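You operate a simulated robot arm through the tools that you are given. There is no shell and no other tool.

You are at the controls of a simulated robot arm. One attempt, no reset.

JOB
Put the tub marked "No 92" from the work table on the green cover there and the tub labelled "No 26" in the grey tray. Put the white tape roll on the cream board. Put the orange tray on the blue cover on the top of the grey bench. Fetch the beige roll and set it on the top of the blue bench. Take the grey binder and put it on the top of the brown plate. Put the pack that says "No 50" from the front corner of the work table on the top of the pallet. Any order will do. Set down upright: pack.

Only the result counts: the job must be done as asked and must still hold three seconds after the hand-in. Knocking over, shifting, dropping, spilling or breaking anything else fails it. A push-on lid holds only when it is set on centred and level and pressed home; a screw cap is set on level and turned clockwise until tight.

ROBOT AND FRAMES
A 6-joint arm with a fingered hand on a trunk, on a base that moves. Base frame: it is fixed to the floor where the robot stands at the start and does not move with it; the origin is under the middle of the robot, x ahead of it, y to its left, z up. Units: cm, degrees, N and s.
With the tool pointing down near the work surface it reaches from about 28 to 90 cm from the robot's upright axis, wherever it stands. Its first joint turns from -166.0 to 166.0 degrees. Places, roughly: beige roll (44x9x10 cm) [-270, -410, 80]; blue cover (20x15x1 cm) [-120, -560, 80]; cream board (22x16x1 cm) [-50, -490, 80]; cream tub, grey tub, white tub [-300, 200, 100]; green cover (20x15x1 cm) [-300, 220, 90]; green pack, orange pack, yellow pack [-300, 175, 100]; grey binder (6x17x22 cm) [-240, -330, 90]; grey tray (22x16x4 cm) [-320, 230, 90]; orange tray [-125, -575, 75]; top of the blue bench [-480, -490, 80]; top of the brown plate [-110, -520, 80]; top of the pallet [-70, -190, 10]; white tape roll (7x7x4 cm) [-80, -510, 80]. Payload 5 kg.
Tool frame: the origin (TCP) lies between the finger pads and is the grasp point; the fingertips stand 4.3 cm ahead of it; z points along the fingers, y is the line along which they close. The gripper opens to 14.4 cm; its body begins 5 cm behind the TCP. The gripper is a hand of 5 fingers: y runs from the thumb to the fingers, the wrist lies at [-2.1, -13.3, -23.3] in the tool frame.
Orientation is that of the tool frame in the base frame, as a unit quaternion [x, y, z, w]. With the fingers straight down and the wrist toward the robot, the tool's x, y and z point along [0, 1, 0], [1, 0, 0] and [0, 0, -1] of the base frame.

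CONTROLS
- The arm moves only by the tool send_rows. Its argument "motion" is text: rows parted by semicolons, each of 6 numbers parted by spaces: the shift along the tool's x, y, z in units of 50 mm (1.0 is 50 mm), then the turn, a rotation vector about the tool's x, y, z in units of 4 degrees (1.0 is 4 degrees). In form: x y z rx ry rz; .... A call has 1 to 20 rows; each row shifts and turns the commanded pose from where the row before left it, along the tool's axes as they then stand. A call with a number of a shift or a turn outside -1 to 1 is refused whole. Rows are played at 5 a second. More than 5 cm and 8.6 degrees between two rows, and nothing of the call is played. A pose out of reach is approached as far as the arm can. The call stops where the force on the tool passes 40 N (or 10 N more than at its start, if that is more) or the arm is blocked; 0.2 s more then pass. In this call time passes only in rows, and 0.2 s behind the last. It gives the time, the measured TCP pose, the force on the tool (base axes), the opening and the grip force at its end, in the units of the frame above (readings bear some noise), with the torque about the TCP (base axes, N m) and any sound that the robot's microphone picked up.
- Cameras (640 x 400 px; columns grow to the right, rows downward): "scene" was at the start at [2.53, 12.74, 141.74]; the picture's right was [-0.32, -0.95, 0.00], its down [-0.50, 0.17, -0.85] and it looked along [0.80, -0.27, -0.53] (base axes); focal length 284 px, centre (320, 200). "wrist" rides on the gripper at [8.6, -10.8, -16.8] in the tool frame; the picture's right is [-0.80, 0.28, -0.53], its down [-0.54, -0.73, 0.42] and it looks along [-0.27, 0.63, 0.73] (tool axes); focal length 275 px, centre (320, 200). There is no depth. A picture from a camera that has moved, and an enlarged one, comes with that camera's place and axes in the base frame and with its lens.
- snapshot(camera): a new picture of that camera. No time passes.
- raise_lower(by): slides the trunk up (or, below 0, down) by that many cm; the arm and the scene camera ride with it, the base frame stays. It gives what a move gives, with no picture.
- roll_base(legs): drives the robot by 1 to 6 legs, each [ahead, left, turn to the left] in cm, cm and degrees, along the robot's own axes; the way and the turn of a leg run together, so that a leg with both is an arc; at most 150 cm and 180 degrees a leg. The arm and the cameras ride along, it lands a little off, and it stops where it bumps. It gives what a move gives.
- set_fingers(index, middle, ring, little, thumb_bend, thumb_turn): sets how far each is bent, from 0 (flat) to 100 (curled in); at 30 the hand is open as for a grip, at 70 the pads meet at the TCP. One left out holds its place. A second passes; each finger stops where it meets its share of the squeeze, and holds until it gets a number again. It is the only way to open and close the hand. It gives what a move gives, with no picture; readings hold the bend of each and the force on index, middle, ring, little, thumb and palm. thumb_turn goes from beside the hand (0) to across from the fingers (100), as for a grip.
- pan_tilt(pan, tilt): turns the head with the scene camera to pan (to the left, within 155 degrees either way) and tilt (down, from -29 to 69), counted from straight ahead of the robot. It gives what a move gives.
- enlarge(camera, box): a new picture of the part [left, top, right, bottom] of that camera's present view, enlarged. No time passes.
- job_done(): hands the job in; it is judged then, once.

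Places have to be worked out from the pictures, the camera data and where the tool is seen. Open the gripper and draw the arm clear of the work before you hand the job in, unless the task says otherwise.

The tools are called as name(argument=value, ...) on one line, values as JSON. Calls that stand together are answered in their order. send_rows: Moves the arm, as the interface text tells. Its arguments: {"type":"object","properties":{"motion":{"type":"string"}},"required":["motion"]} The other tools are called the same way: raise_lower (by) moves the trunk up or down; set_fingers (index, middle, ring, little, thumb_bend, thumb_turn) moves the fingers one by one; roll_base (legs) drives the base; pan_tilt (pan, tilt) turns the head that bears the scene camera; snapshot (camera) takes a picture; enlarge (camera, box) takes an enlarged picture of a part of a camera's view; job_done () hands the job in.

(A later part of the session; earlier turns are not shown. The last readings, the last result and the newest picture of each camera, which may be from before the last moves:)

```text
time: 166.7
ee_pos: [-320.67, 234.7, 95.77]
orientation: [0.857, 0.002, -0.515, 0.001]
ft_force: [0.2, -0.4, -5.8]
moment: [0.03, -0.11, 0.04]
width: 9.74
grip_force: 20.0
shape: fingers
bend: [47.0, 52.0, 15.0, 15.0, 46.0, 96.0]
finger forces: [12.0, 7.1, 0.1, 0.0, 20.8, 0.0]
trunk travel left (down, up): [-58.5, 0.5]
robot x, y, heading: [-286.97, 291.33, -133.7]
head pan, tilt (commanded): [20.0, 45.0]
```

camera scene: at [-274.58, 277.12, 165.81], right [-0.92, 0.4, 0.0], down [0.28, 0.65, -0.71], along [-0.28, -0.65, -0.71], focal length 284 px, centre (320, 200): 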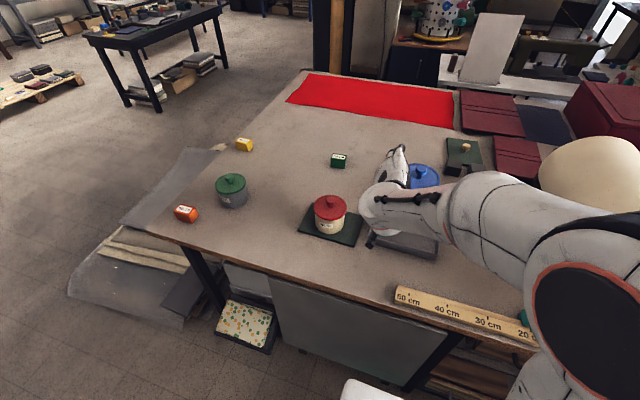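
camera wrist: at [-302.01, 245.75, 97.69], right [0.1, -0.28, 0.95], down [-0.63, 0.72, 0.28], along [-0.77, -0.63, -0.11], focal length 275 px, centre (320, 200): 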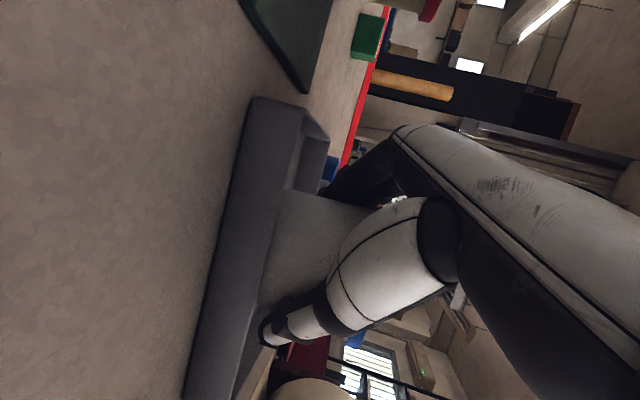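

send_rows(motion="0.05 0 0.027 0 0 0; 0.035 0 0.0187 0 0 0; 0 0 0 0 0 0")

```text
time: 167.5
ee_pos: [-320.69, 234.71, 95.47]
orientation: [0.857, 0.003, -0.515, 0.001]
ft_force: [0.3, -1.5, -0.5]
moment: [0.3, 0.0, 0.04]
width: 9.71
grip_force: 23.5
shape: fingers
bend: [47.0, 52.0, 15.0, 15.0, 46.0, 97.0]
finger forces: [12.1, 8.3, 0.1, 0.1, 27.1, 0.1]
trunk travel left (down, up): [-58.5, 0.5]
robot x, y, heading: [-286.51, 290.98, -133.7]
head pan, tilt (commanded): [20.0, 45.0]
```

Contact with the tray floor (force −5.8→−0.5 N). I open the fingers only slightly first, keeping clear of the tray walls.

set_fingers(index=43, middle=47, thumb_bend=41)

snapshot(camera="wrist")

```text
time: 168.5
ee_pos: [-320.58, 234.68, 95.41]
orientation: [0.857, 0.003, -0.515, 0.001]
ft_force: [0.2, -0.3, 0.1]
moment: [0.02, 0.01, -0.01]
width: 10.62
grip_force: 0.8
shape: fingers
bend: [43.0, 47.0, 15.0, 15.0, 41.0, 98.0]
finger forces: [0.1, 0.5, 0.0, 0.0, 0.6, 0.1]
trunk travel left (down, up): [-58.5, 0.5]
robot x, y, heading: [-286.55, 291.08, -133.7]
head pan, tilt (commanded): [20.0, 45.0]
```

```text
taken
camera wrist: at [-301.83, 245.7, 95.82], right [0.1, -0.28, 0.95], down [-0.63, 0.72, 0.28], along [-0.77, -0.63, -0.11], focal length 275 px, centre (320, 200)
```

wrist: 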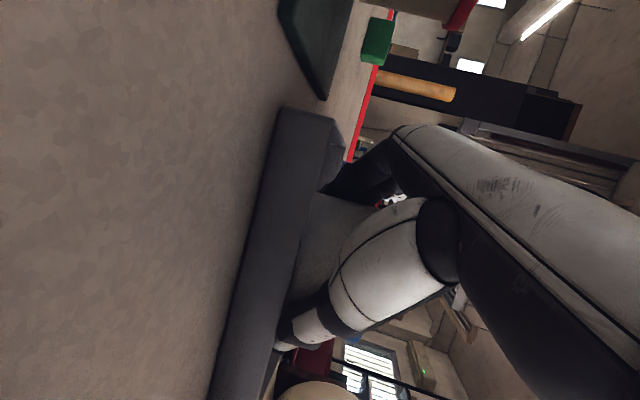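

Released; I open a bit more and watch forces for wall contact.

set_fingers(index=38, middle=39, thumb_bend=33)

send_rows(motion="-0.2 0 -0.106 0 0 0; -0.3 0 -0.16 0 0 0; 0 0 0 0 0 0")

```text
time: 169.5
ee_pos: [-320.75, 234.81, 95.55]
orientation: [0.857, 0.002, -0.515, 0.001]
ft_force: [-1.4, -4.0, 2.2]
moment: [0.11, 0.08, 0.19]
width: 12.64
grip_force: 2.1
shape: fingers
bend: [38.0, 39.0, 15.0, 15.0, 35.0, 98.0]
finger forces: [0.0, 0.0, 0.1, 0.0, 3.8, 0.0]
trunk travel left (down, up): [-58.5, 0.5]
robot x, y, heading: [-286.65, 291.07, -133.8]
head pan, tilt (commanded): [20.0, 45.0]
```

```text
time: 170.3
ee_pos: [-320.47, 234.75, 98.33]
orientation: [0.857, 0.004, -0.515, 0.001]
ft_force: [0.2, 0.9, 0.0]
moment: [0.01, -0.02, 0.01]
width: 12.98
grip_force: 0.0
shape: fingers
bend: [38.0, 39.0, 15.0, 15.0, 33.0, 98.0]
finger forces: [0.0, 0.1, 0.0, 0.0, 0.0, 0.0]
trunk travel left (down, up): [-58.5, 0.5]
robot x, y, heading: [-286.55, 290.95, -133.6]
head pan, tilt (commanded): [20.0, 45.0]
```

The thumb brushed the tray wall at 4 N but came free on lifting. I open fully and rise clear, then inspect.

set_fingers(index=30, middle=30, thumb_bend=30)

send_rows(motion="-0.6 0 -0.319 0 0 0; -0.742 0 -0.394 0 0 0; -0.742 0 -0.394 0 0 0; -0.742 0 -0.394 0 0 0; 0 -0.7 0 0 0 0; 0 -0.7 0 0 0 0; 0 -0.7 0 0 0 0; 0 -0.7 0 0 0 0")

snapshot(camera="scene")

snapshot(camera="wrist")

```text
time: 171.3
ee_pos: [-320.62, 234.73, 98.11]
orientation: [0.857, 0.002, -0.515, 0.0]
ft_force: [-0.1, -0.3, -0.1]
moment: [0.0, 0.0, 0.03]
width: 14.93
grip_force: 0.1
shape: fingers
bend: [30.0, 30.0, 15.0, 15.0, 30.0, 98.0]
finger forces: [0.0, 0.0, 0.0, 0.1, 0.0, 0.0]
trunk travel left (down, up): [-58.5, 0.5]
robot x, y, heading: [-287.06, 291.04, -133.6]
head pan, tilt (commanded): [20.0, 45.0]
```

```text
time: 173.1
ee_pos: [-321.38, 247.53, 114.85]
orientation: [0.858, 0.002, -0.514, 0.0]
ft_force: [0.0, 0.0, -0.7]
moment: [0.02, 0.02, -0.02]
width: 14.92
grip_force: 0.1
shape: fingers
bend: [30.0, 30.0, 15.0, 15.0, 30.0, 98.0]
finger forces: [0.1, 0.0, 0.1, 0.0, 0.1, 0.0]
out of reach, approached as far as the arm can: row 8
trunk travel left (down, up): [-58.5, 0.5]
robot x, y, heading: [-286.61, 291.42, -133.7]
head pan, tilt (commanded): [20.0, 45.0]
```

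```text
taken
camera scene: at [-274.59, 277.13, 165.81], right [-0.92, 0.4, 0.0], down [0.28, 0.65, -0.71], along [-0.28, -0.65, -0.71], focal length 284 px, centre (320, 200)
```

scene: 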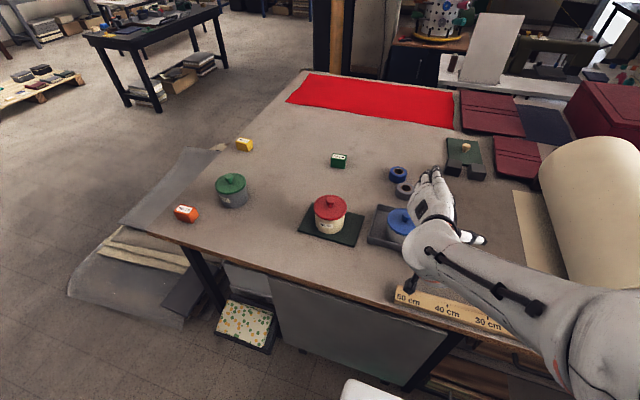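

```text
taken
camera wrist: at [-302.59, 258.42, 115.28], right [0.1, -0.29, 0.95], down [-0.63, 0.72, 0.28], along [-0.77, -0.63, -0.11], focal length 275 px, centre (320, 200)
```

wrist: 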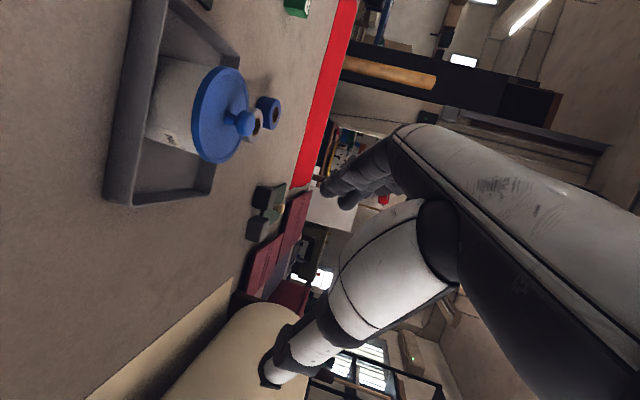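

Tub No 26 is in the tray. I zoom to verify it stands level, then bring the hand back from the joint limit (yaw back −44°).

enlarge(camera="wrist", box=[90, 20, 290, 220])

send_rows(motion="-0.2 0 -0.1 0.883 0 0.469; -0.2 0 -0.1 0.883 0 0.469; -0.2 0 -0.1 0.883 0 0.469; -0.2 0 -0.1 0.883 0 0.469; 0 0 0 0.883 0 0.469; 0 0 0 0.883 0 0.469; 0 0 0 0.883 0 0.469; 0 0 0 0.883 0 0.469; 0 0 0 0.883 0 0.469; 0 0 0 0.883 0 0.469; 0 0 0 0.883 0 0.469")

enlarge(camera="scene", box=[290, 170, 450, 270])

```text
2.00 times, centred on (190, 120) of wrist
camera zoom: at [-302.59, 258.42, 115.28], right [0.1, -0.29, 0.95], down [-0.63, 0.72, 0.28], along [-0.77, -0.63, -0.11], focal length 551 px, centre (580, 360)
```

zoom: 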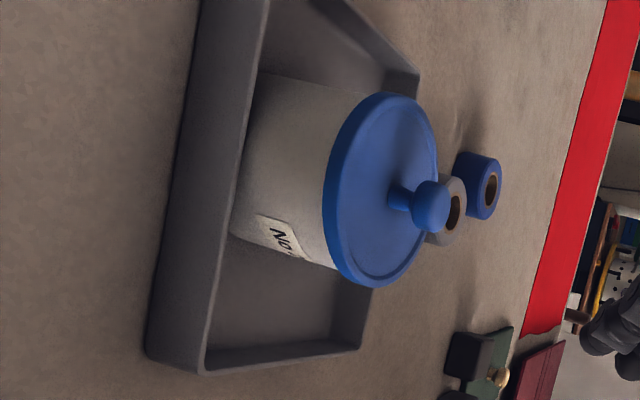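

```text
time: 175.5
ee_pos: [-321.39, 247.01, 119.37]
orientation: [0.796, -0.319, -0.477, -0.192]
ft_force: [-0.9, -0.2, -0.8]
moment: [-0.03, -0.02, 0.01]
width: 14.93
grip_force: 0.1
shape: fingers
bend: [30.0, 30.0, 15.0, 15.0, 30.0, 98.0]
finger forces: [0.0, 0.0, 0.0, 0.1, 0.1, 0.0]
trunk travel left (down, up): [-58.5, 0.5]
robot x, y, heading: [-286.91, 290.92, -133.9]
head pan, tilt (commanded): [20.0, 45.0]
```

```text
4.00 times, centred on (370, 220) of scene
camera zoom: at [-274.57, 277.13, 165.81], right [-0.92, 0.4, 0.0], down [0.28, 0.65, -0.71], along [-0.28, -0.65, -0.71], focal length 1138 px, centre (120, 120)
```

zoom: 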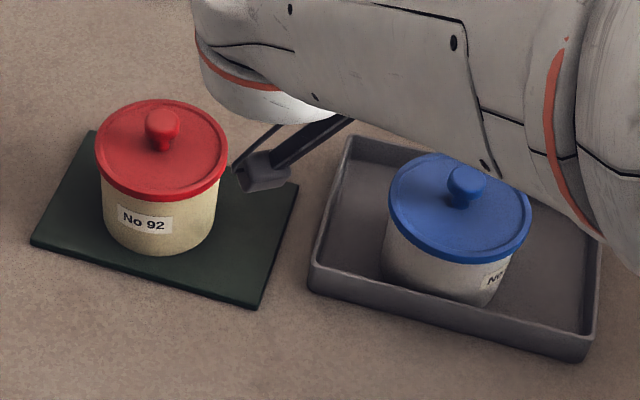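

Both tubs are placed well. Now the "No 50" pack: I rotate the hand back to fingers-down, then slide the base left 86 cm toward the front corner.

send_rows(motion="0 0 0 0 1 0; 0 0 0 0 1 0; 0 0 0 0 1 0; 0 0 0 0 1 0; 0 0 0 0 1 0; 0 0 0 0 1 0; 0 0 0 0 1 0; 0 0 0 0 1 0; 0 0 0 0 1 0; 0 0 0 0 1 0; 0 0 0 0 1 0; 0 0 0 0 1 0; 0 0 0 0 1 0; 0 0 0 0 1 0; 0 0 0 0 1 0; 0 0 0 0 0.45 0")

set_fingers(ring=30, little=30)

roll_base(legs=[[0, 86, 0]])

pan_tilt(pan=0, tilt=45)

snapshot(camera="scene")

```text
time: 178.9
ee_pos: [-321.43, 247.14, 119.46]
orientation: [0.928, -0.373, -0.002, -0.001]
ft_force: [0.5, 0.3, -0.7]
moment: [0.02, -0.02, -0.03]
width: 14.92
grip_force: 0.1
shape: fingers
bend: [30.0, 30.0, 15.0, 15.0, 30.0, 98.0]
finger forces: [0.1, 0.1, 0.0, 0.0, 0.0, 0.1]
trunk travel left (down, up): [-58.5, 0.5]
robot x, y, heading: [-286.49, 291.19, -133.6]
head pan, tilt (commanded): [20.0, 45.0]
```

```text
time: 179.9
ee_pos: [-321.54, 247.14, 119.37]
orientation: [0.928, -0.372, -0.002, 0.0]
ft_force: [-0.6, 0.3, 0.7]
moment: [0.0, 0.0, -0.01]
width: 14.95
grip_force: 0.1
shape: fingers
bend: [30.0, 30.0, 30.0, 30.0, 30.0, 98.0]
finger forces: [0.1, 0.0, 0.0, 0.0, 0.1, 0.0]
trunk travel left (down, up): [-58.5, 0.5]
robot x, y, heading: [-286.88, 291.04, -133.7]
head pan, tilt (commanded): [20.0, 45.0]
```

```text
time: 184.5
ee_pos: [-259.63, 187.77, 119.37]
orientation: [0.928, -0.373, -0.003, -0.001]
ft_force: [-0.3, 0.6, -0.9]
moment: [0.0, 0.0, 0.02]
width: 14.92
grip_force: 0.0
shape: fingers
bend: [30.0, 30.0, 30.0, 30.0, 30.0, 98.0]
finger forces: [0.1, 0.0, 0.0, 0.1, 0.0, 0.0]
trunk travel left (down, up): [-58.5, 0.5]
robot x, y, heading: [-224.61, 231.68, -133.8]
head pan, tilt (commanded): [20.0, 45.0]
```

```text
time: 185.3
ee_pos: [-259.74, 187.83, 119.41]
orientation: [0.928, -0.373, -0.001, -0.001]
ft_force: [0.4, -0.3, 0.3]
moment: [-0.01, 0.01, -0.01]
width: 14.95
grip_force: 0.0
shape: fingers
bend: [30.0, 30.0, 30.0, 30.0, 30.0, 98.0]
finger forces: [0.0, 0.1, 0.1, 0.1, 0.0, 0.0]
trunk travel left (down, up): [-58.5, 0.5]
robot x, y, heading: [-225.16, 231.85, -134.5]
head pan, tilt (commanded): [0.0, 45.0]
```

```text
taken
camera scene: at [-215.04, 219.29, 165.81], right [-0.72, 0.69, 0.0], down [0.49, 0.51, -0.71], along [-0.49, -0.51, -0.71], focal length 284 px, centre (320, 200)
```

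scene: 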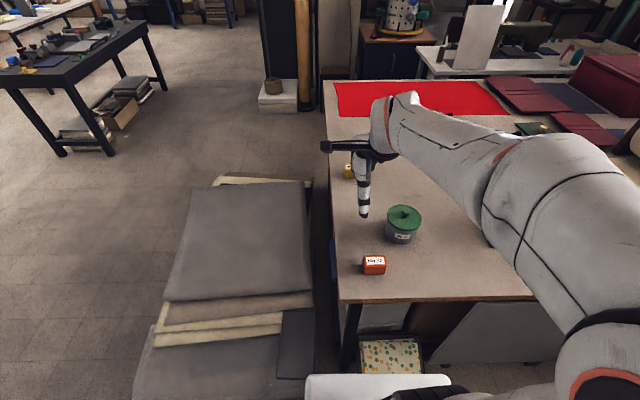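

I nudge the base 1.5 cm ahead and bring the hand over the yellow pack at z≈108.

roll_base(legs=[[1.5, 0, 0]])

send_rows(motion="-0.04 0.88 0.285 0 0 0; -0.04 0.88 0.285 0 0 0; -0.04 0.88 0.285 0 0 0; -0.04 0.88 0.285 0 0 0; -0.04 0.88 0.285 0 0 0; -0.04 0.88 0.285 0 0 0; -0.04 0.88 0.285 0 0 0; -0.04 0.88 0.285 0 0 0")

snapshot(camera="wrist")

snapshot(camera="scene")

```text
time: 186.1
ee_pos: [-260.87, 186.6, 119.24]
orientation: [0.928, -0.373, -0.002, -0.002]
ft_force: [0.2, -0.4, 0.0]
moment: [0.02, -0.04, 0.01]
width: 14.92
grip_force: 0.1
shape: fingers
bend: [30.0, 30.0, 30.0, 30.0, 30.0, 98.0]
finger forces: [0.0, 0.0, 0.0, 0.1, 0.0, 0.0]
trunk travel left (down, up): [-58.5, 0.5]
robot x, y, heading: [-226.05, 230.66, -134.1]
head pan, tilt (commanded): [0.0, 45.0]
```

```text
time: 187.9
ee_pos: [-286.42, 162.59, 107.82]
orientation: [0.927, -0.374, -0.001, -0.002]
ft_force: [-0.6, 0.4, 0.3]
moment: [0.0, -0.03, 0.0]
width: 14.96
grip_force: 0.1
shape: fingers
bend: [30.0, 30.0, 30.0, 30.0, 30.0, 98.0]
finger forces: [0.0, 0.1, 0.1, 0.0, 0.0, 0.0]
trunk travel left (down, up): [-58.5, 0.5]
robot x, y, heading: [-225.86, 230.77, -133.9]
head pan, tilt (commanded): [0.0, 45.0]
```

```text
taken
camera wrist: at [-272.74, 164.43, 124.67], right [-0.77, 0.34, 0.54], down [0.11, 0.9, -0.42], along [-0.63, -0.26, -0.73], focal length 275 px, centre (320, 200)
```

wrist: 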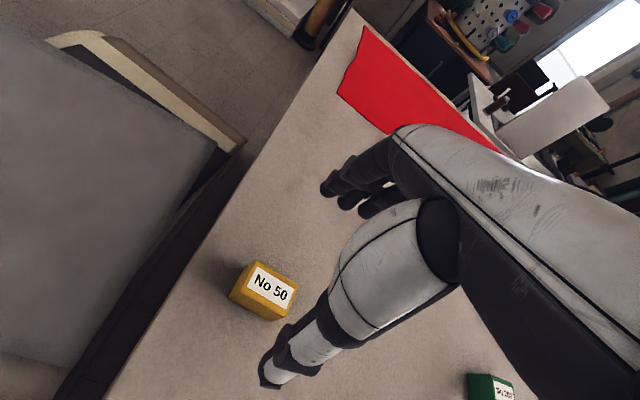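

```text
taken
camera scene: at [-216.19, 218.11, 165.81], right [-0.72, 0.69, 0.0], down [0.49, 0.51, -0.71], along [-0.49, -0.51, -0.71], focal length 284 px, centre (320, 200)
```

scene: 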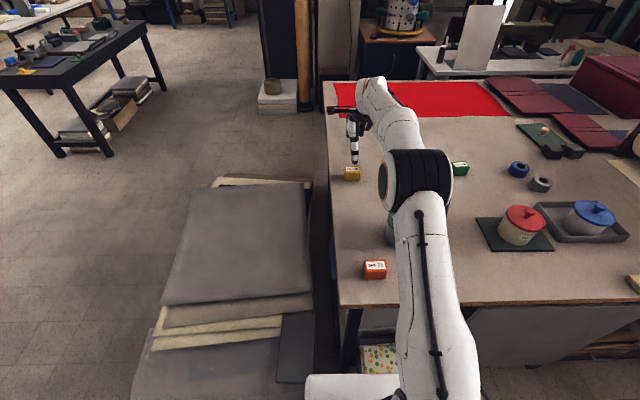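

The pack's top centre appears at tool offset (−0.6, −0.3) cm. I zoom for certainty before descending.

enlarge(camera="wrist", box=[210, 240, 330, 340])

enlarge(camera="scene", box=[320, 90, 420, 190])

```text
4.00 times, centred on (270, 290) of wrist
camera zoom: at [-272.74, 164.43, 124.67], right [-0.77, 0.34, 0.54], down [0.11, 0.9, -0.42], along [-0.63, -0.26, -0.73], focal length 1101 px, centre (520, -160)
```

zoom: 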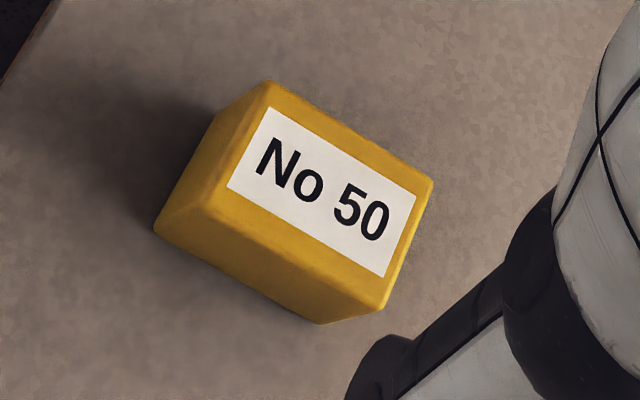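

```text
4.00 times, centred on (370, 140) of scene
camera zoom: at [-216.19, 218.11, 165.81], right [-0.72, 0.69, 0.0], down [0.49, 0.51, -0.71], along [-0.49, -0.51, -0.71], focal length 1138 px, centre (120, 440)
```

zoom: 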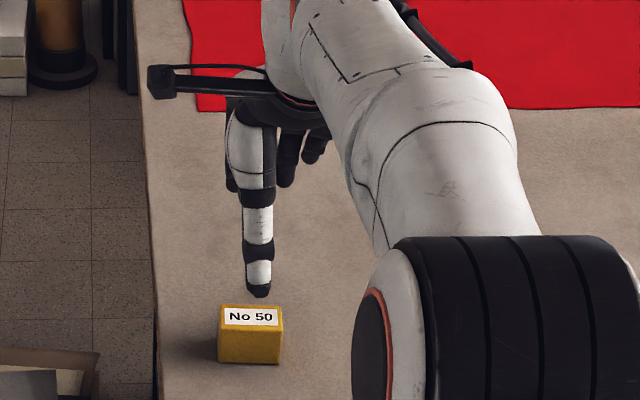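

Alignment is good (TCP 0.9 cm toward index side, as wanted). I descend so the fingertips are ~1 cm above the table and close around the pack's short side.

send_rows(motion="0 0.02 0.8 0 0 0; 0 0 0.8 0 0 0; 0 0 0.6 0 0 0; 0 0 0.28 0 0 0; 0 0 0 0 0 0")

set_fingers(index=52, middle=52, thumb_bend=52)

snapshot(camera="wrist")

enlarge(camera="scene", box=[320, 90, 420, 190])

```text
time: 189.1
ee_pos: [-286.4, 162.51, 95.73]
orientation: [0.928, -0.373, -0.003, -0.001]
ft_force: [-0.8, 0.4, -0.4]
moment: [-0.01, 0.04, 0.0]
width: 14.94
grip_force: 0.2
shape: fingers
bend: [30.0, 30.0, 30.0, 30.0, 30.0, 98.0]
finger forces: [0.0, 0.1, 0.0, 0.0, 0.0, 0.0]
trunk travel left (down, up): [-58.5, 0.5]
robot x, y, heading: [-225.69, 230.55, -134.1]
head pan, tilt (commanded): [0.0, 45.0]
```

```text
time: 190.1
ee_pos: [-286.45, 162.49, 95.64]
orientation: [0.928, -0.374, -0.002, -0.002]
ft_force: [1.2, 0.1, -0.5]
moment: [-0.01, 0.02, 0.02]
width: 7.2
grip_force: 0.2
shape: fingers
bend: [52.0, 52.0, 30.0, 30.0, 52.0, 98.0]
finger forces: [0.0, 0.0, 0.0, 0.0, 0.0, 0.0]
trunk travel left (down, up): [-58.5, 0.5]
robot x, y, heading: [-225.63, 230.34, -133.9]
head pan, tilt (commanded): [0.0, 45.0]
```

```text
taken
camera wrist: at [-272.64, 164.39, 112.5], right [-0.77, 0.35, 0.54], down [0.11, 0.9, -0.42], along [-0.63, -0.26, -0.73], focal length 275 px, centre (320, 200)
```

wrist: 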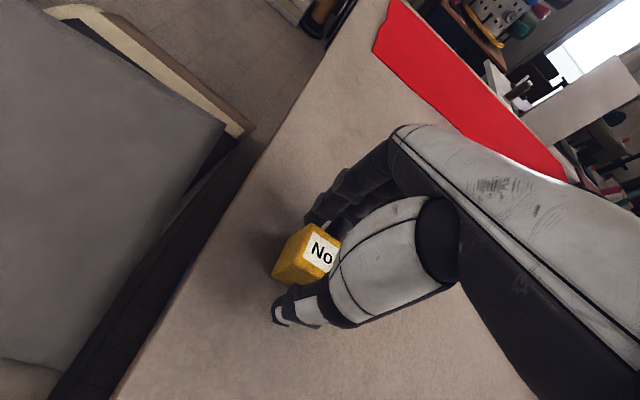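

```text
4.00 times, centred on (370, 140) of scene
camera zoom: at [-216.09, 218.21, 165.81], right [-0.72, 0.69, 0.0], down [0.49, 0.51, -0.71], along [-0.49, -0.51, -0.71], focal length 1138 px, centre (120, 440)
```

zoom: 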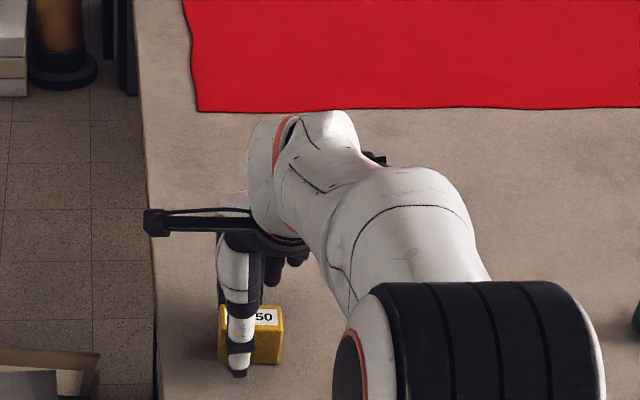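

No contact yet at 7.2 cm width. I close further to grip.

set_fingers(index=66, middle=66, thumb_bend=66)

snapshot(camera="wrist")

```text
time: 191.1
ee_pos: [-286.32, 162.51, 95.71]
orientation: [0.928, -0.374, -0.003, -0.001]
ft_force: [0.0, 0.4, 0.8]
moment: [0.03, 0.02, 0.01]
width: 4.37
grip_force: 10.3
shape: fingers
bend: [61.0, 63.0, 30.0, 30.0, 60.0, 97.0]
finger forces: [5.7, 4.7, 0.1, 0.0, 10.1, 0.0]
trunk travel left (down, up): [-58.5, 0.5]
robot x, y, heading: [-225.84, 230.62, -134.0]
head pan, tilt (commanded): [0.0, 45.0]
```

```text
taken
camera wrist: at [-272.64, 164.39, 112.5], right [-0.77, 0.35, 0.54], down [0.11, 0.9, -0.42], along [-0.63, -0.26, -0.73], focal length 275 px, centre (320, 200)
```

wrist: 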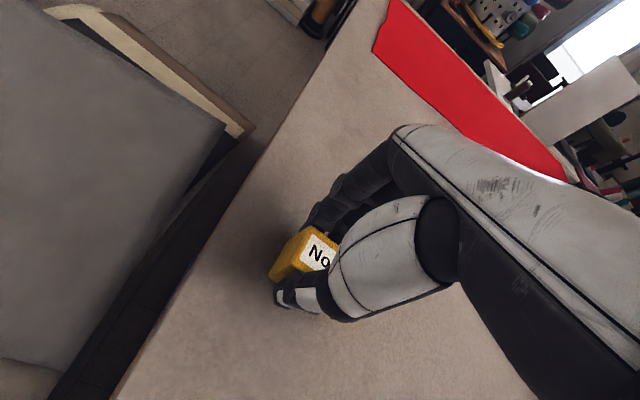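

Contact on all three; I firm up the grip and lift a few centimetres to check.

set_fingers(index=70, middle=70, thumb_bend=70)

send_rows(motion="0 0 -0.3 0 0 0; 0 0 -0.6 0 0 0; 0 0 0 0 0 0")

snapshot(camera="wrist")

enlarge(camera="scene", box=[320, 90, 420, 190])

```text
time: 192.1
ee_pos: [-286.4, 162.62, 95.69]
orientation: [0.928, -0.373, -0.003, 0.0]
ft_force: [-0.1, 0.2, 1.5]
moment: [0.0, -0.04, 0.0]
width: 4.3
grip_force: 17.3
shape: fingers
bend: [62.0, 65.0, 30.0, 30.0, 60.0, 96.0]
finger forces: [9.4, 7.4, 0.0, 0.0, 16.4, 0.1]
trunk travel left (down, up): [-58.5, 0.5]
robot x, y, heading: [-225.7, 230.84, -134.1]
head pan, tilt (commanded): [0.0, 45.0]
```

```text
time: 192.9
ee_pos: [-286.46, 162.33, 99.97]
orientation: [0.928, -0.374, -0.001, -0.002]
ft_force: [-0.7, 0.0, 0.0]
moment: [0.0, 0.01, -0.04]
width: 4.33
grip_force: 16.3
shape: fingers
bend: [62.0, 65.0, 30.0, 30.0, 60.0, 96.0]
finger forces: [9.4, 6.8, 0.0, 0.0, 16.3, 0.1]
trunk travel left (down, up): [-58.5, 0.5]
robot x, y, heading: [-226.03, 230.4, -134.0]
head pan, tilt (commanded): [0.0, 45.0]
```

```text
taken
camera wrist: at [-272.64, 164.24, 116.85], right [-0.77, 0.35, 0.54], down [0.11, 0.9, -0.42], along [-0.63, -0.26, -0.73], focal length 275 px, centre (320, 200)
```

wrist: 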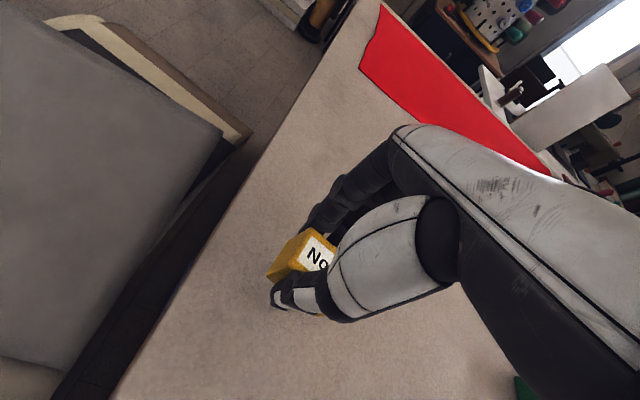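

```text
4.00 times, centred on (370, 140) of scene
camera zoom: at [-216.09, 218.21, 165.81], right [-0.72, 0.69, 0.0], down [0.49, 0.51, -0.71], along [-0.49, -0.51, -0.71], focal length 1138 px, centre (120, 440)
```

zoom: 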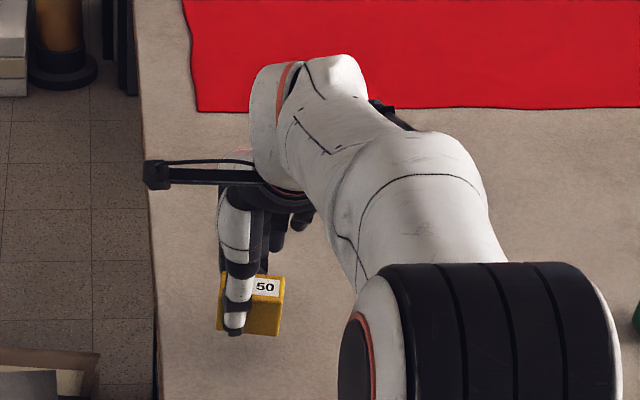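

The pack is held. I raise it to z≈108 and retract the arm over the table end.

send_rows(motion="0 0 -0.8 0 0 0; 0 0 -0.8 0 0 0; 0 -0.9 -0.1 0 0 0; 0 -0.9 -0.1 0 0 0; 0 -0.9 -0.1 0 0 0; 0 -0.9 -0.1 0 0 0; 0 -0.9 -0.1 0 0 0; 0 -0.9 -0.1 0 0 0; 0 -0.9 -0.1 0 0 0; 0 -0.9 -0.1 0 0 0; 0 -0.9 -0.1 0 0 0; 0 0 0 0 0 0")

pan_tilt(pan=90, tilt=30)

snapshot(camera="scene")

snapshot(camera="wrist")

```text
time: 195.5
ee_pos: [-258.29, 191.68, 112.61]
orientation: [0.927, -0.374, 0.0, -0.003]
ft_force: [-0.2, 0.6, -0.4]
moment: [-0.04, 0.04, 0.01]
width: 4.32
grip_force: 16.1
shape: fingers
bend: [62.0, 66.0, 30.0, 30.0, 60.0, 96.0]
finger forces: [9.3, 6.8, 0.1, 0.0, 16.2, 0.0]
trunk travel left (down, up): [-58.5, 0.5]
robot x, y, heading: [-225.69, 230.6, -133.8]
head pan, tilt (commanded): [0.0, 45.0]
```

```text
time: 197.1
ee_pos: [-258.31, 191.73, 112.66]
orientation: [0.928, -0.374, -0.003, -0.001]
ft_force: [0.5, -1.1, 0.0]
moment: [0.02, -0.02, 0.03]
width: 4.3
grip_force: 15.5
shape: fingers
bend: [62.0, 66.0, 30.0, 30.0, 60.0, 96.0]
finger forces: [9.3, 6.8, 0.0, 0.0, 16.0, 0.0]
trunk travel left (down, up): [-58.5, 0.5]
robot x, y, heading: [-225.64, 230.8, -133.9]
head pan, tilt (commanded): [90.0, 30.0]
```

```text
taken
camera scene: at [-203.93, 217.8, 168.07], right [-0.69, -0.72, 0.0], down [-0.36, 0.35, -0.87], along [0.62, -0.6, -0.5], focal length 284 px, centre (320, 200)
```

scene: 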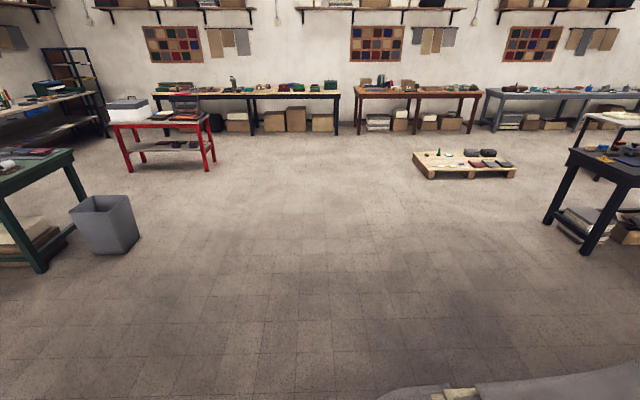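

```text
taken
camera wrist: at [-244.5, 193.5, 129.43], right [-0.77, 0.35, 0.54], down [0.11, 0.9, -0.42], along [-0.63, -0.26, -0.73], focal length 275 px, centre (320, 200)
```

wrist: 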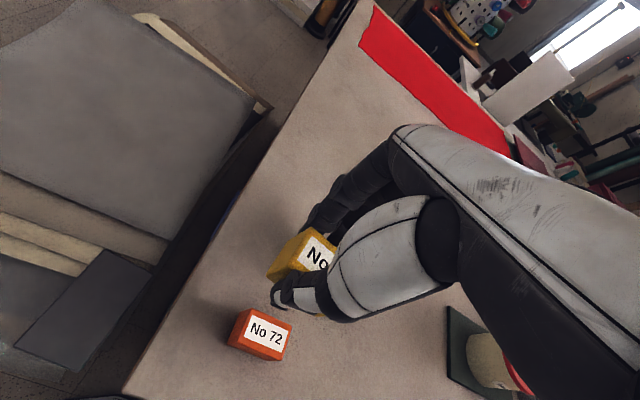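

The way out is clear to the left once I back off from the stack. I back up 15 cm, slide left 140 cm, and turn left toward the pallet.

roll_base(legs=[[-15, 0, 0], [0, 140, 0], [0, 0, 65]])

pan_tilt(pan=0, tilt=25)

snapshot(camera="scene")

```text
time: 207.9
ee_pos: [-92.88, 100.14, 112.58]
orientation: [0.981, 0.196, -0.002, 0.001]
ft_force: [0.2, -0.8, -1.1]
moment: [0.0, 0.01, -0.02]
width: 4.28
grip_force: 15.3
shape: fingers
bend: [62.0, 66.0, 30.0, 30.0, 60.0, 96.0]
finger forces: [9.1, 6.6, 0.0, 0.0, 15.7, 0.1]
trunk travel left (down, up): [-58.5, 0.5]
robot x, y, heading: [-115.67, 145.17, -67.6]
head pan, tilt (commanded): [90.0, 30.0]
```

```text
time: 209.5
ee_pos: [-92.94, 100.21, 112.76]
orientation: [0.981, 0.195, -0.001, 0.0]
ft_force: [0.3, -0.1, -0.4]
moment: [0.01, 0.01, -0.02]
width: 4.25
grip_force: 16.0
shape: fingers
bend: [62.0, 66.0, 30.0, 30.0, 60.0, 96.0]
finger forces: [9.1, 6.6, 0.0, 0.1, 15.7, 0.0]
trunk travel left (down, up): [-58.5, 0.5]
robot x, y, heading: [-115.73, 145.32, -67.4]
head pan, tilt (commanded): [0.0, 25.0]
```

```text
taken
camera scene: at [-99.97, 148.39, 168.87], right [-0.92, -0.39, 0.0], down [-0.16, 0.39, -0.91], along [0.35, -0.84, -0.42], focal length 284 px, centre (320, 200)
```

scene: 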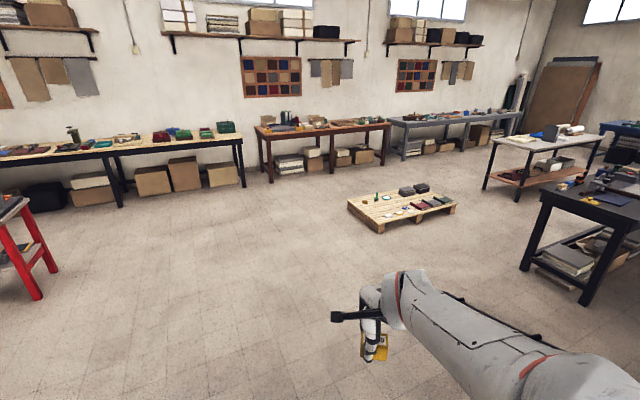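

I zoom on the pallet to find a free spot and its extent.

enlarge(camera="scene", box=[335, 175, 471, 245])

```text
4.71 times, centred on (403, 210) of scene
camera zoom: at [-99.97, 148.39, 168.87], right [-0.92, -0.39, 0.0], down [-0.16, 0.39, -0.91], along [0.35, -0.84, -0.42], focal length 1339 px, centre (-71, 153)
```

zoom: 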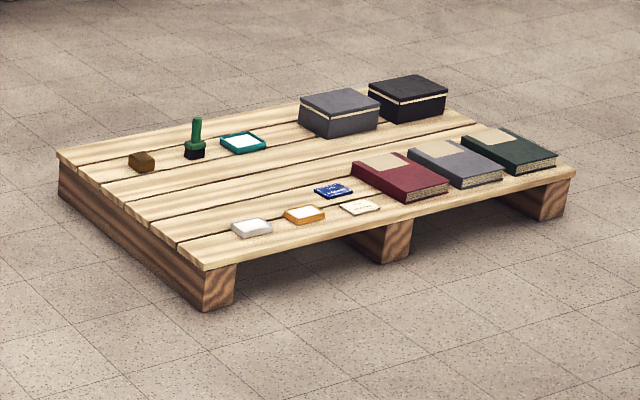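

The middle of the pallet is free; I choose the spot ≈(-51,-167) on its top (z≈11). I drive to about (-30,-97) and turn to face it.

roll_base(legs=[[130, -7, 0], [126, -6.5, 0], [0, 0, -39]])

pan_tilt(pan=0, tilt=50)

snapshot(camera="scene")

```text
time: 223.9
ee_pos: [-35.67, -145.21, 112.6]
orientation: [0.992, -0.127, -0.002, -0.002]
ft_force: [-1.0, 0.0, -0.8]
moment: [0.01, -0.01, 0.0]
width: 4.27
grip_force: 15.3
shape: fingers
bend: [62.0, 66.0, 30.0, 30.0, 60.0, 96.0]
finger forces: [9.0, 6.4, 0.1, 0.0, 15.6, 0.0]
trunk travel left (down, up): [-58.5, 0.5]
robot x, y, heading: [-26.6, -95.76, -104.7]
head pan, tilt (commanded): [0.0, 25.0]
```

```text
time: 224.8
ee_pos: [-35.6, -145.45, 112.68]
orientation: [0.992, -0.127, -0.001, -0.001]
ft_force: [-0.2, -0.9, -1.3]
moment: [0.03, 0.01, 0.01]
width: 4.26
grip_force: 15.3
shape: fingers
bend: [62.0, 66.0, 30.0, 30.0, 60.0, 96.0]
finger forces: [8.9, 6.5, 0.0, 0.1, 15.7, 0.0]
trunk travel left (down, up): [-58.5, 0.5]
robot x, y, heading: [-26.7, -95.87, -104.8]
head pan, tilt (commanded): [0.0, 50.0]
```

```text
taken
camera scene: at [-11.68, -101.11, 165.13], right [-0.97, 0.25, 0.0], down [0.19, 0.74, -0.64], along [-0.16, -0.62, -0.77], focal length 284 px, centre (320, 200)
```

scene: 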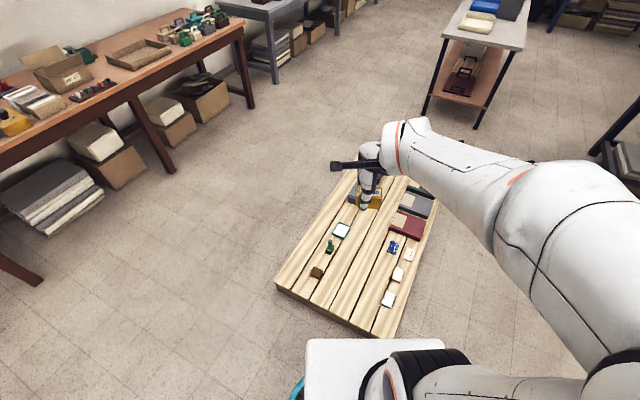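

Facing the pallet; the free spot is ≈(-52,-168), over 20 cm from every item. I lower the trunk 58 cm and bring the pack over the spot.

raise_lower(by=-58)

send_rows(motion="-0.207 0.578 0.62 0 0 0; -0.207 0.578 0.62 0 0 0; -0.207 0.578 0.62 0 0 0; -0.207 0.578 0.62 0 0 0; -0.207 0.578 0.62 0 0 0; -0.207 0.578 0.62 0 0 0; -0.207 0.578 0.62 0 0 0; -0.207 0.578 0.62 0 0 0; -0.207 0.578 0.62 0 0 0; 0 0 0 0 0 0")

snapshot(camera="scene")

snapshot(camera="wrist")

```text
refused: -58 is not a number from -40 to 40
```

```text
time: 227.0
ee_pos: [-51.13, -168.25, 84.61]
orientation: [0.992, -0.127, -0.002, -0.001]
ft_force: [-0.4, -0.4, -0.1]
moment: [0.01, 0.0, 0.02]
width: 4.26
grip_force: 15.8
shape: fingers
bend: [62.0, 66.0, 30.0, 30.0, 60.0, 96.0]
finger forces: [9.1, 6.5, 0.1, 0.0, 15.6, 0.1]
trunk travel left (down, up): [-58.5, 0.5]
robot x, y, heading: [-26.62, -95.36, -104.5]
head pan, tilt (commanded): [0.0, 50.0]
```

```text
taken
camera scene: at [-11.7, -101.14, 165.13], right [-0.97, 0.25, 0.0], down [0.19, 0.74, -0.64], along [-0.16, -0.62, -0.77], focal length 284 px, centre (320, 200)
```

scene: 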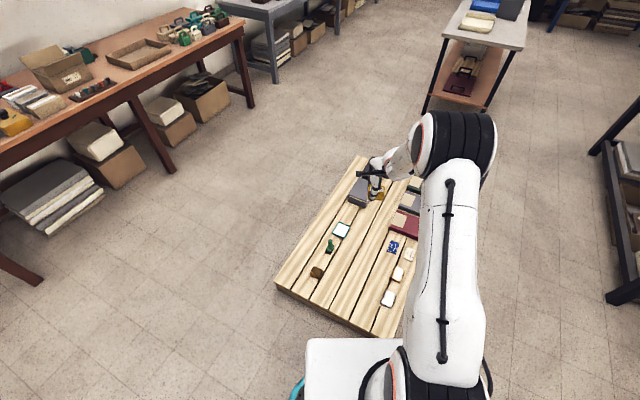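

```text
taken
camera wrist: at [-40.06, -159.98, 101.5], right [-0.84, -0.07, 0.54], down [-0.34, 0.84, -0.42], along [-0.42, -0.54, -0.73], focal length 275 px, centre (320, 200)
```

wrist: 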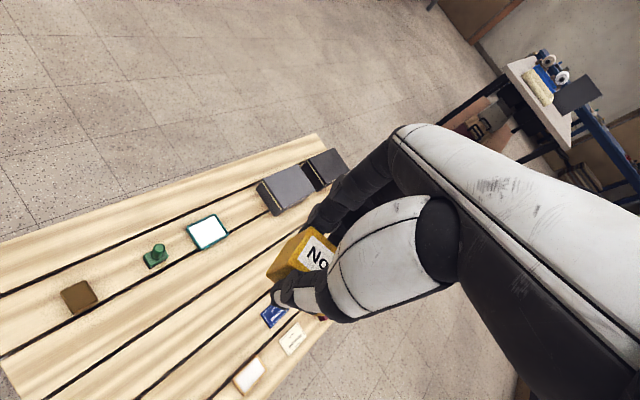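

The trunk moves at most 40 cm per call. The hand is now straight above the spot, so I lower the trunk 40 and then 17 cm.

raise_lower(by=-40)

raise_lower(by=-17)

snapshot(camera="scene")

snapshot(camera="wrist")

```text
time: 230.8
ee_pos: [-51.21, -168.24, 44.7]
orientation: [0.992, -0.127, -0.002, -0.002]
ft_force: [0.6, -0.3, -0.7]
moment: [0.0, 0.01, -0.01]
width: 4.26
grip_force: 15.5
shape: fingers
bend: [62.0, 66.0, 30.0, 30.0, 60.0, 96.0]
finger forces: [9.0, 6.4, 0.1, 0.0, 15.5, 0.0]
trunk travel left (down, up): [-18.5, 40.5]
robot x, y, heading: [-26.4, -95.44, -104.8]
head pan, tilt (commanded): [0.0, 50.0]
```

```text
time: 232.7
ee_pos: [-51.16, -168.28, 27.68]
orientation: [0.992, -0.127, -0.001, 0.0]
ft_force: [0.3, 0.2, -1.0]
moment: [0.01, -0.02, 0.01]
width: 4.24
grip_force: 15.0
shape: fingers
bend: [62.0, 66.0, 30.0, 30.0, 60.0, 96.0]
finger forces: [9.2, 6.6, 0.1, 0.0, 15.5, 0.0]
trunk travel left (down, up): [-1.5, 57.5]
robot x, y, heading: [-26.32, -95.54, -104.5]
head pan, tilt (commanded): [0.0, 50.0]
```

```text
taken
camera scene: at [-11.69, -101.12, 108.13], right [-0.97, 0.25, 0.0], down [0.19, 0.74, -0.64], along [-0.16, -0.62, -0.77], focal length 284 px, centre (320, 200)
```

scene: 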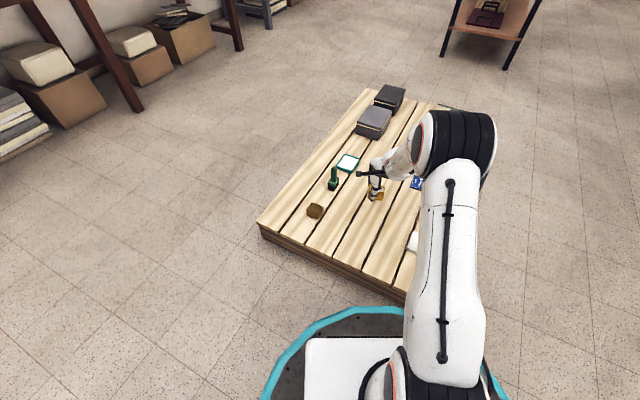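

```text
taken
camera wrist: at [-40.04, -159.94, 44.54], right [-0.84, -0.07, 0.54], down [-0.34, 0.84, -0.42], along [-0.42, -0.54, -0.73], focal length 275 px, centre (320, 200)
```

wrist: 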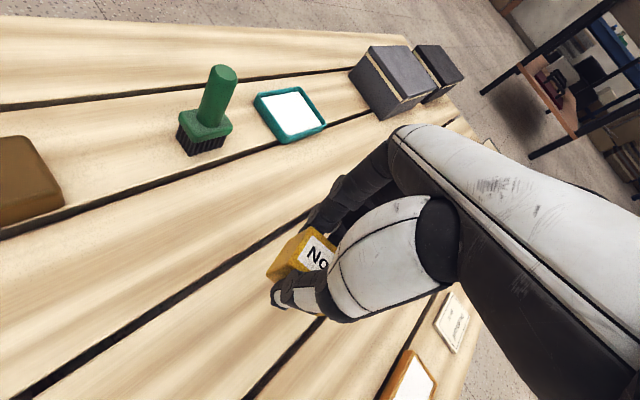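

Clear all round. I lower the pack by arm to just above the planks, then in small steps until it touches.

send_rows(motion="0 0 0.7 0 0 0; 0 0 0.7 0 0 0; 0 0 0.5 0 0 0; 0 0 0 0 0 0")

enlarge(camera="scene", box=[320, 140, 440, 220])

snapshot(camera="wrist")

```text
time: 233.7
ee_pos: [-51.29, -168.43, 18.67]
orientation: [0.992, -0.128, -0.002, 0.005]
ft_force: [0.6, 0.3, 39.1]
moment: [1.01, -0.53, 0.06]
width: 4.3
grip_force: 28.5
shape: fingers
bend: [64.0, 66.0, 30.0, 30.0, 61.0, 96.0]
finger forces: [10.4, 7.8, 0.0, 0.1, 39.9, 0.1]
trunk travel left (down, up): [-1.5, 57.5]
robot x, y, heading: [-26.19, -95.43, -104.4]
head pan, tilt (commanded): [0.0, 50.0]
```

```text
5.00 times, centred on (380, 180) of scene
camera zoom: at [-11.61, -100.9, 108.18], right [-0.97, 0.25, 0.0], down [0.19, 0.74, -0.64], along [-0.16, -0.62, -0.76], focal length 1423 px, centre (20, 300)
```

zoom: 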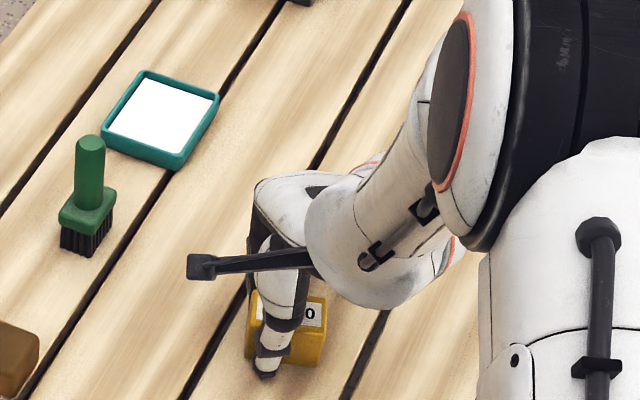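

```text
taken
camera wrist: at [-40.15, -160.02, 35.43], right [-0.84, -0.07, 0.54], down [-0.34, 0.84, -0.43], along [-0.42, -0.55, -0.72], focal length 275 px, centre (320, 200)
```

wrist: 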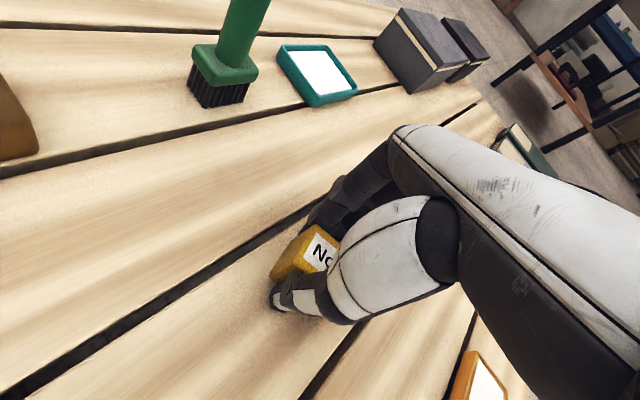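

The pack met the planks earlier than estimated (pallet top ≈13 cm), with 39 N. I raise slightly to relieve the pressure.

send_rows(motion="0 0 -0.04 0 0 0; 0 0 0 0 0 0")

```text
time: 234.3
ee_pos: [-51.26, -168.53, 18.67]
orientation: [0.992, -0.127, -0.002, 0.002]
ft_force: [-1.6, -5.8, 30.4]
moment: [0.17, -0.2, 0.01]
width: 4.29
grip_force: 25.9
shape: fingers
bend: [63.0, 66.0, 30.0, 30.0, 62.0, 96.0]
finger forces: [13.8, 9.4, 0.0, 0.0, 28.5, 0.0]
trunk travel left (down, up): [-1.5, 57.5]
robot x, y, heading: [-26.67, -95.58, -104.3]
head pan, tilt (commanded): [0.0, 50.0]
```

send_rows(motion="0 0 -0.04 0 0 0; 0 0 -0.02 0 0 0; 0 0 0 0 0 0")

```text
time: 235.1
ee_pos: [-51.28, -168.2, 18.78]
orientation: [0.992, -0.127, -0.002, 0.0]
ft_force: [-1.0, -7.2, 17.9]
moment: [-0.55, 0.04, 0.01]
width: 4.32
grip_force: 20.5
shape: fingers
bend: [62.0, 65.0, 30.0, 30.0, 62.0, 96.0]
finger forces: [16.1, 9.5, 0.0, 0.0, 15.7, 0.0]
trunk travel left (down, up): [-1.5, 57.5]
robot x, y, heading: [-26.31, -95.78, -104.6]
head pan, tilt (commanded): [0.0, 50.0]
```

Still 18 N; I continue raising in millimetre steps until the load is nearly gone.

send_rows(motion="0 0 -0.03 0 0 0; 0 0 -0.02 0 0 0; 0 0 0 0 0 0")

enlarge(camera="scene", box=[340, 160, 420, 220])

```text
time: 235.9
ee_pos: [-51.28, -167.99, 18.76]
orientation: [0.992, -0.127, -0.002, -0.002]
ft_force: [-0.8, -1.7, 5.5]
moment: [-0.15, 0.07, 0.03]
width: 4.33
grip_force: 17.8
shape: fingers
bend: [62.0, 66.0, 30.0, 30.0, 61.0, 96.0]
finger forces: [10.7, 7.6, 0.0, 0.1, 16.5, 0.1]
trunk travel left (down, up): [-1.5, 57.5]
robot x, y, heading: [-26.68, -95.67, -104.7]
head pan, tilt (commanded): [0.0, 50.0]
```

```text
6.67 times, centred on (380, 190) of scene
camera zoom: at [-11.68, -101.07, 108.11], right [-0.97, 0.25, 0.0], down [0.19, 0.74, -0.64], along [-0.16, -0.62, -0.77], focal length 1897 px, centre (-80, 267)
```

zoom: 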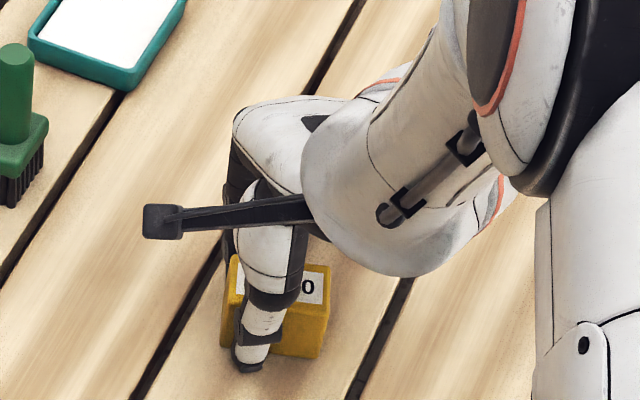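

Load is down to ~5 N and the pack sits on the plank. I release with a small opening first.

set_fingers(index=56, middle=56, thumb_bend=54)

set_fingers(index=38, middle=38, thumb_bend=38)

snapshot(camera="wrist")

enlarge(camera="scene", box=[340, 160, 420, 220])

```text
time: 236.9
ee_pos: [-51.25, -168.16, 18.86]
orientation: [0.992, -0.127, -0.001, -0.001]
ft_force: [0.0, 0.1, 1.5]
moment: [-0.06, 0.04, -0.04]
width: 6.0
grip_force: 1.0
shape: fingers
bend: [56.0, 57.0, 30.0, 30.0, 54.0, 97.0]
finger forces: [0.0, 1.8, 0.0, 0.1, 0.0, 0.1]
trunk travel left (down, up): [-1.5, 57.5]
robot x, y, heading: [-26.67, -95.65, -104.7]
head pan, tilt (commanded): [0.0, 50.0]
```

```text
time: 237.9
ee_pos: [-51.3, -168.31, 18.83]
orientation: [0.992, -0.127, -0.002, -0.001]
ft_force: [-0.1, 0.8, -0.4]
moment: [0.02, 0.0, -0.03]
width: 12.13
grip_force: 0.0
shape: fingers
bend: [38.0, 38.0, 30.0, 30.0, 38.0, 97.0]
finger forces: [0.0, 0.0, 0.0, 0.0, 0.0, 0.1]
trunk travel left (down, up): [-1.5, 57.5]
robot x, y, heading: [-26.42, -95.62, -104.4]
head pan, tilt (commanded): [0.0, 50.0]
```

```text
taken
camera wrist: at [-40.1, -159.89, 35.7], right [-0.84, -0.08, 0.54], down [-0.34, 0.84, -0.42], along [-0.42, -0.54, -0.73], focal length 275 px, centre (320, 200)
```

wrist: 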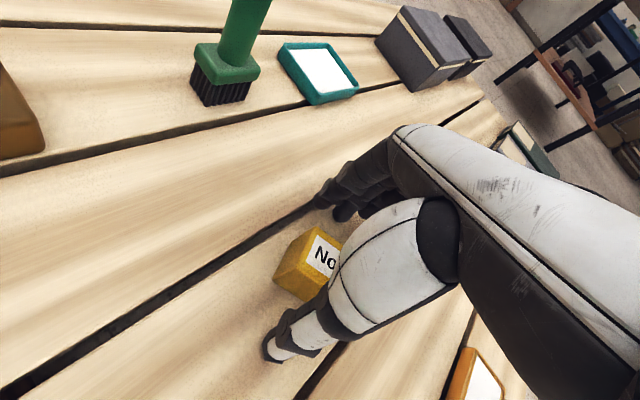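

```text
6.67 times, centred on (380, 190) of scene
camera zoom: at [-11.69, -101.12, 108.12], right [-0.97, 0.25, 0.0], down [0.19, 0.74, -0.64], along [-0.16, -0.62, -0.77], focal length 1897 px, centre (-80, 267)
```

zoom: 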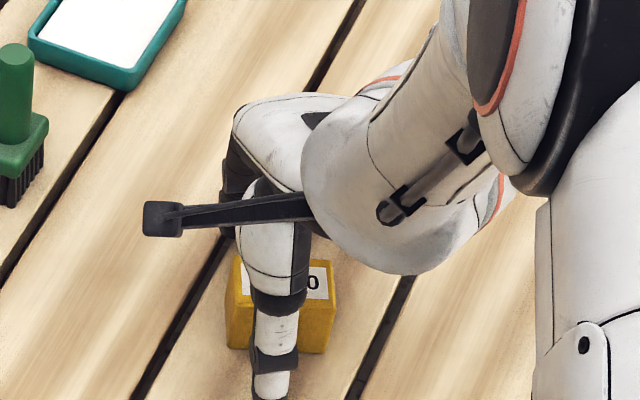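

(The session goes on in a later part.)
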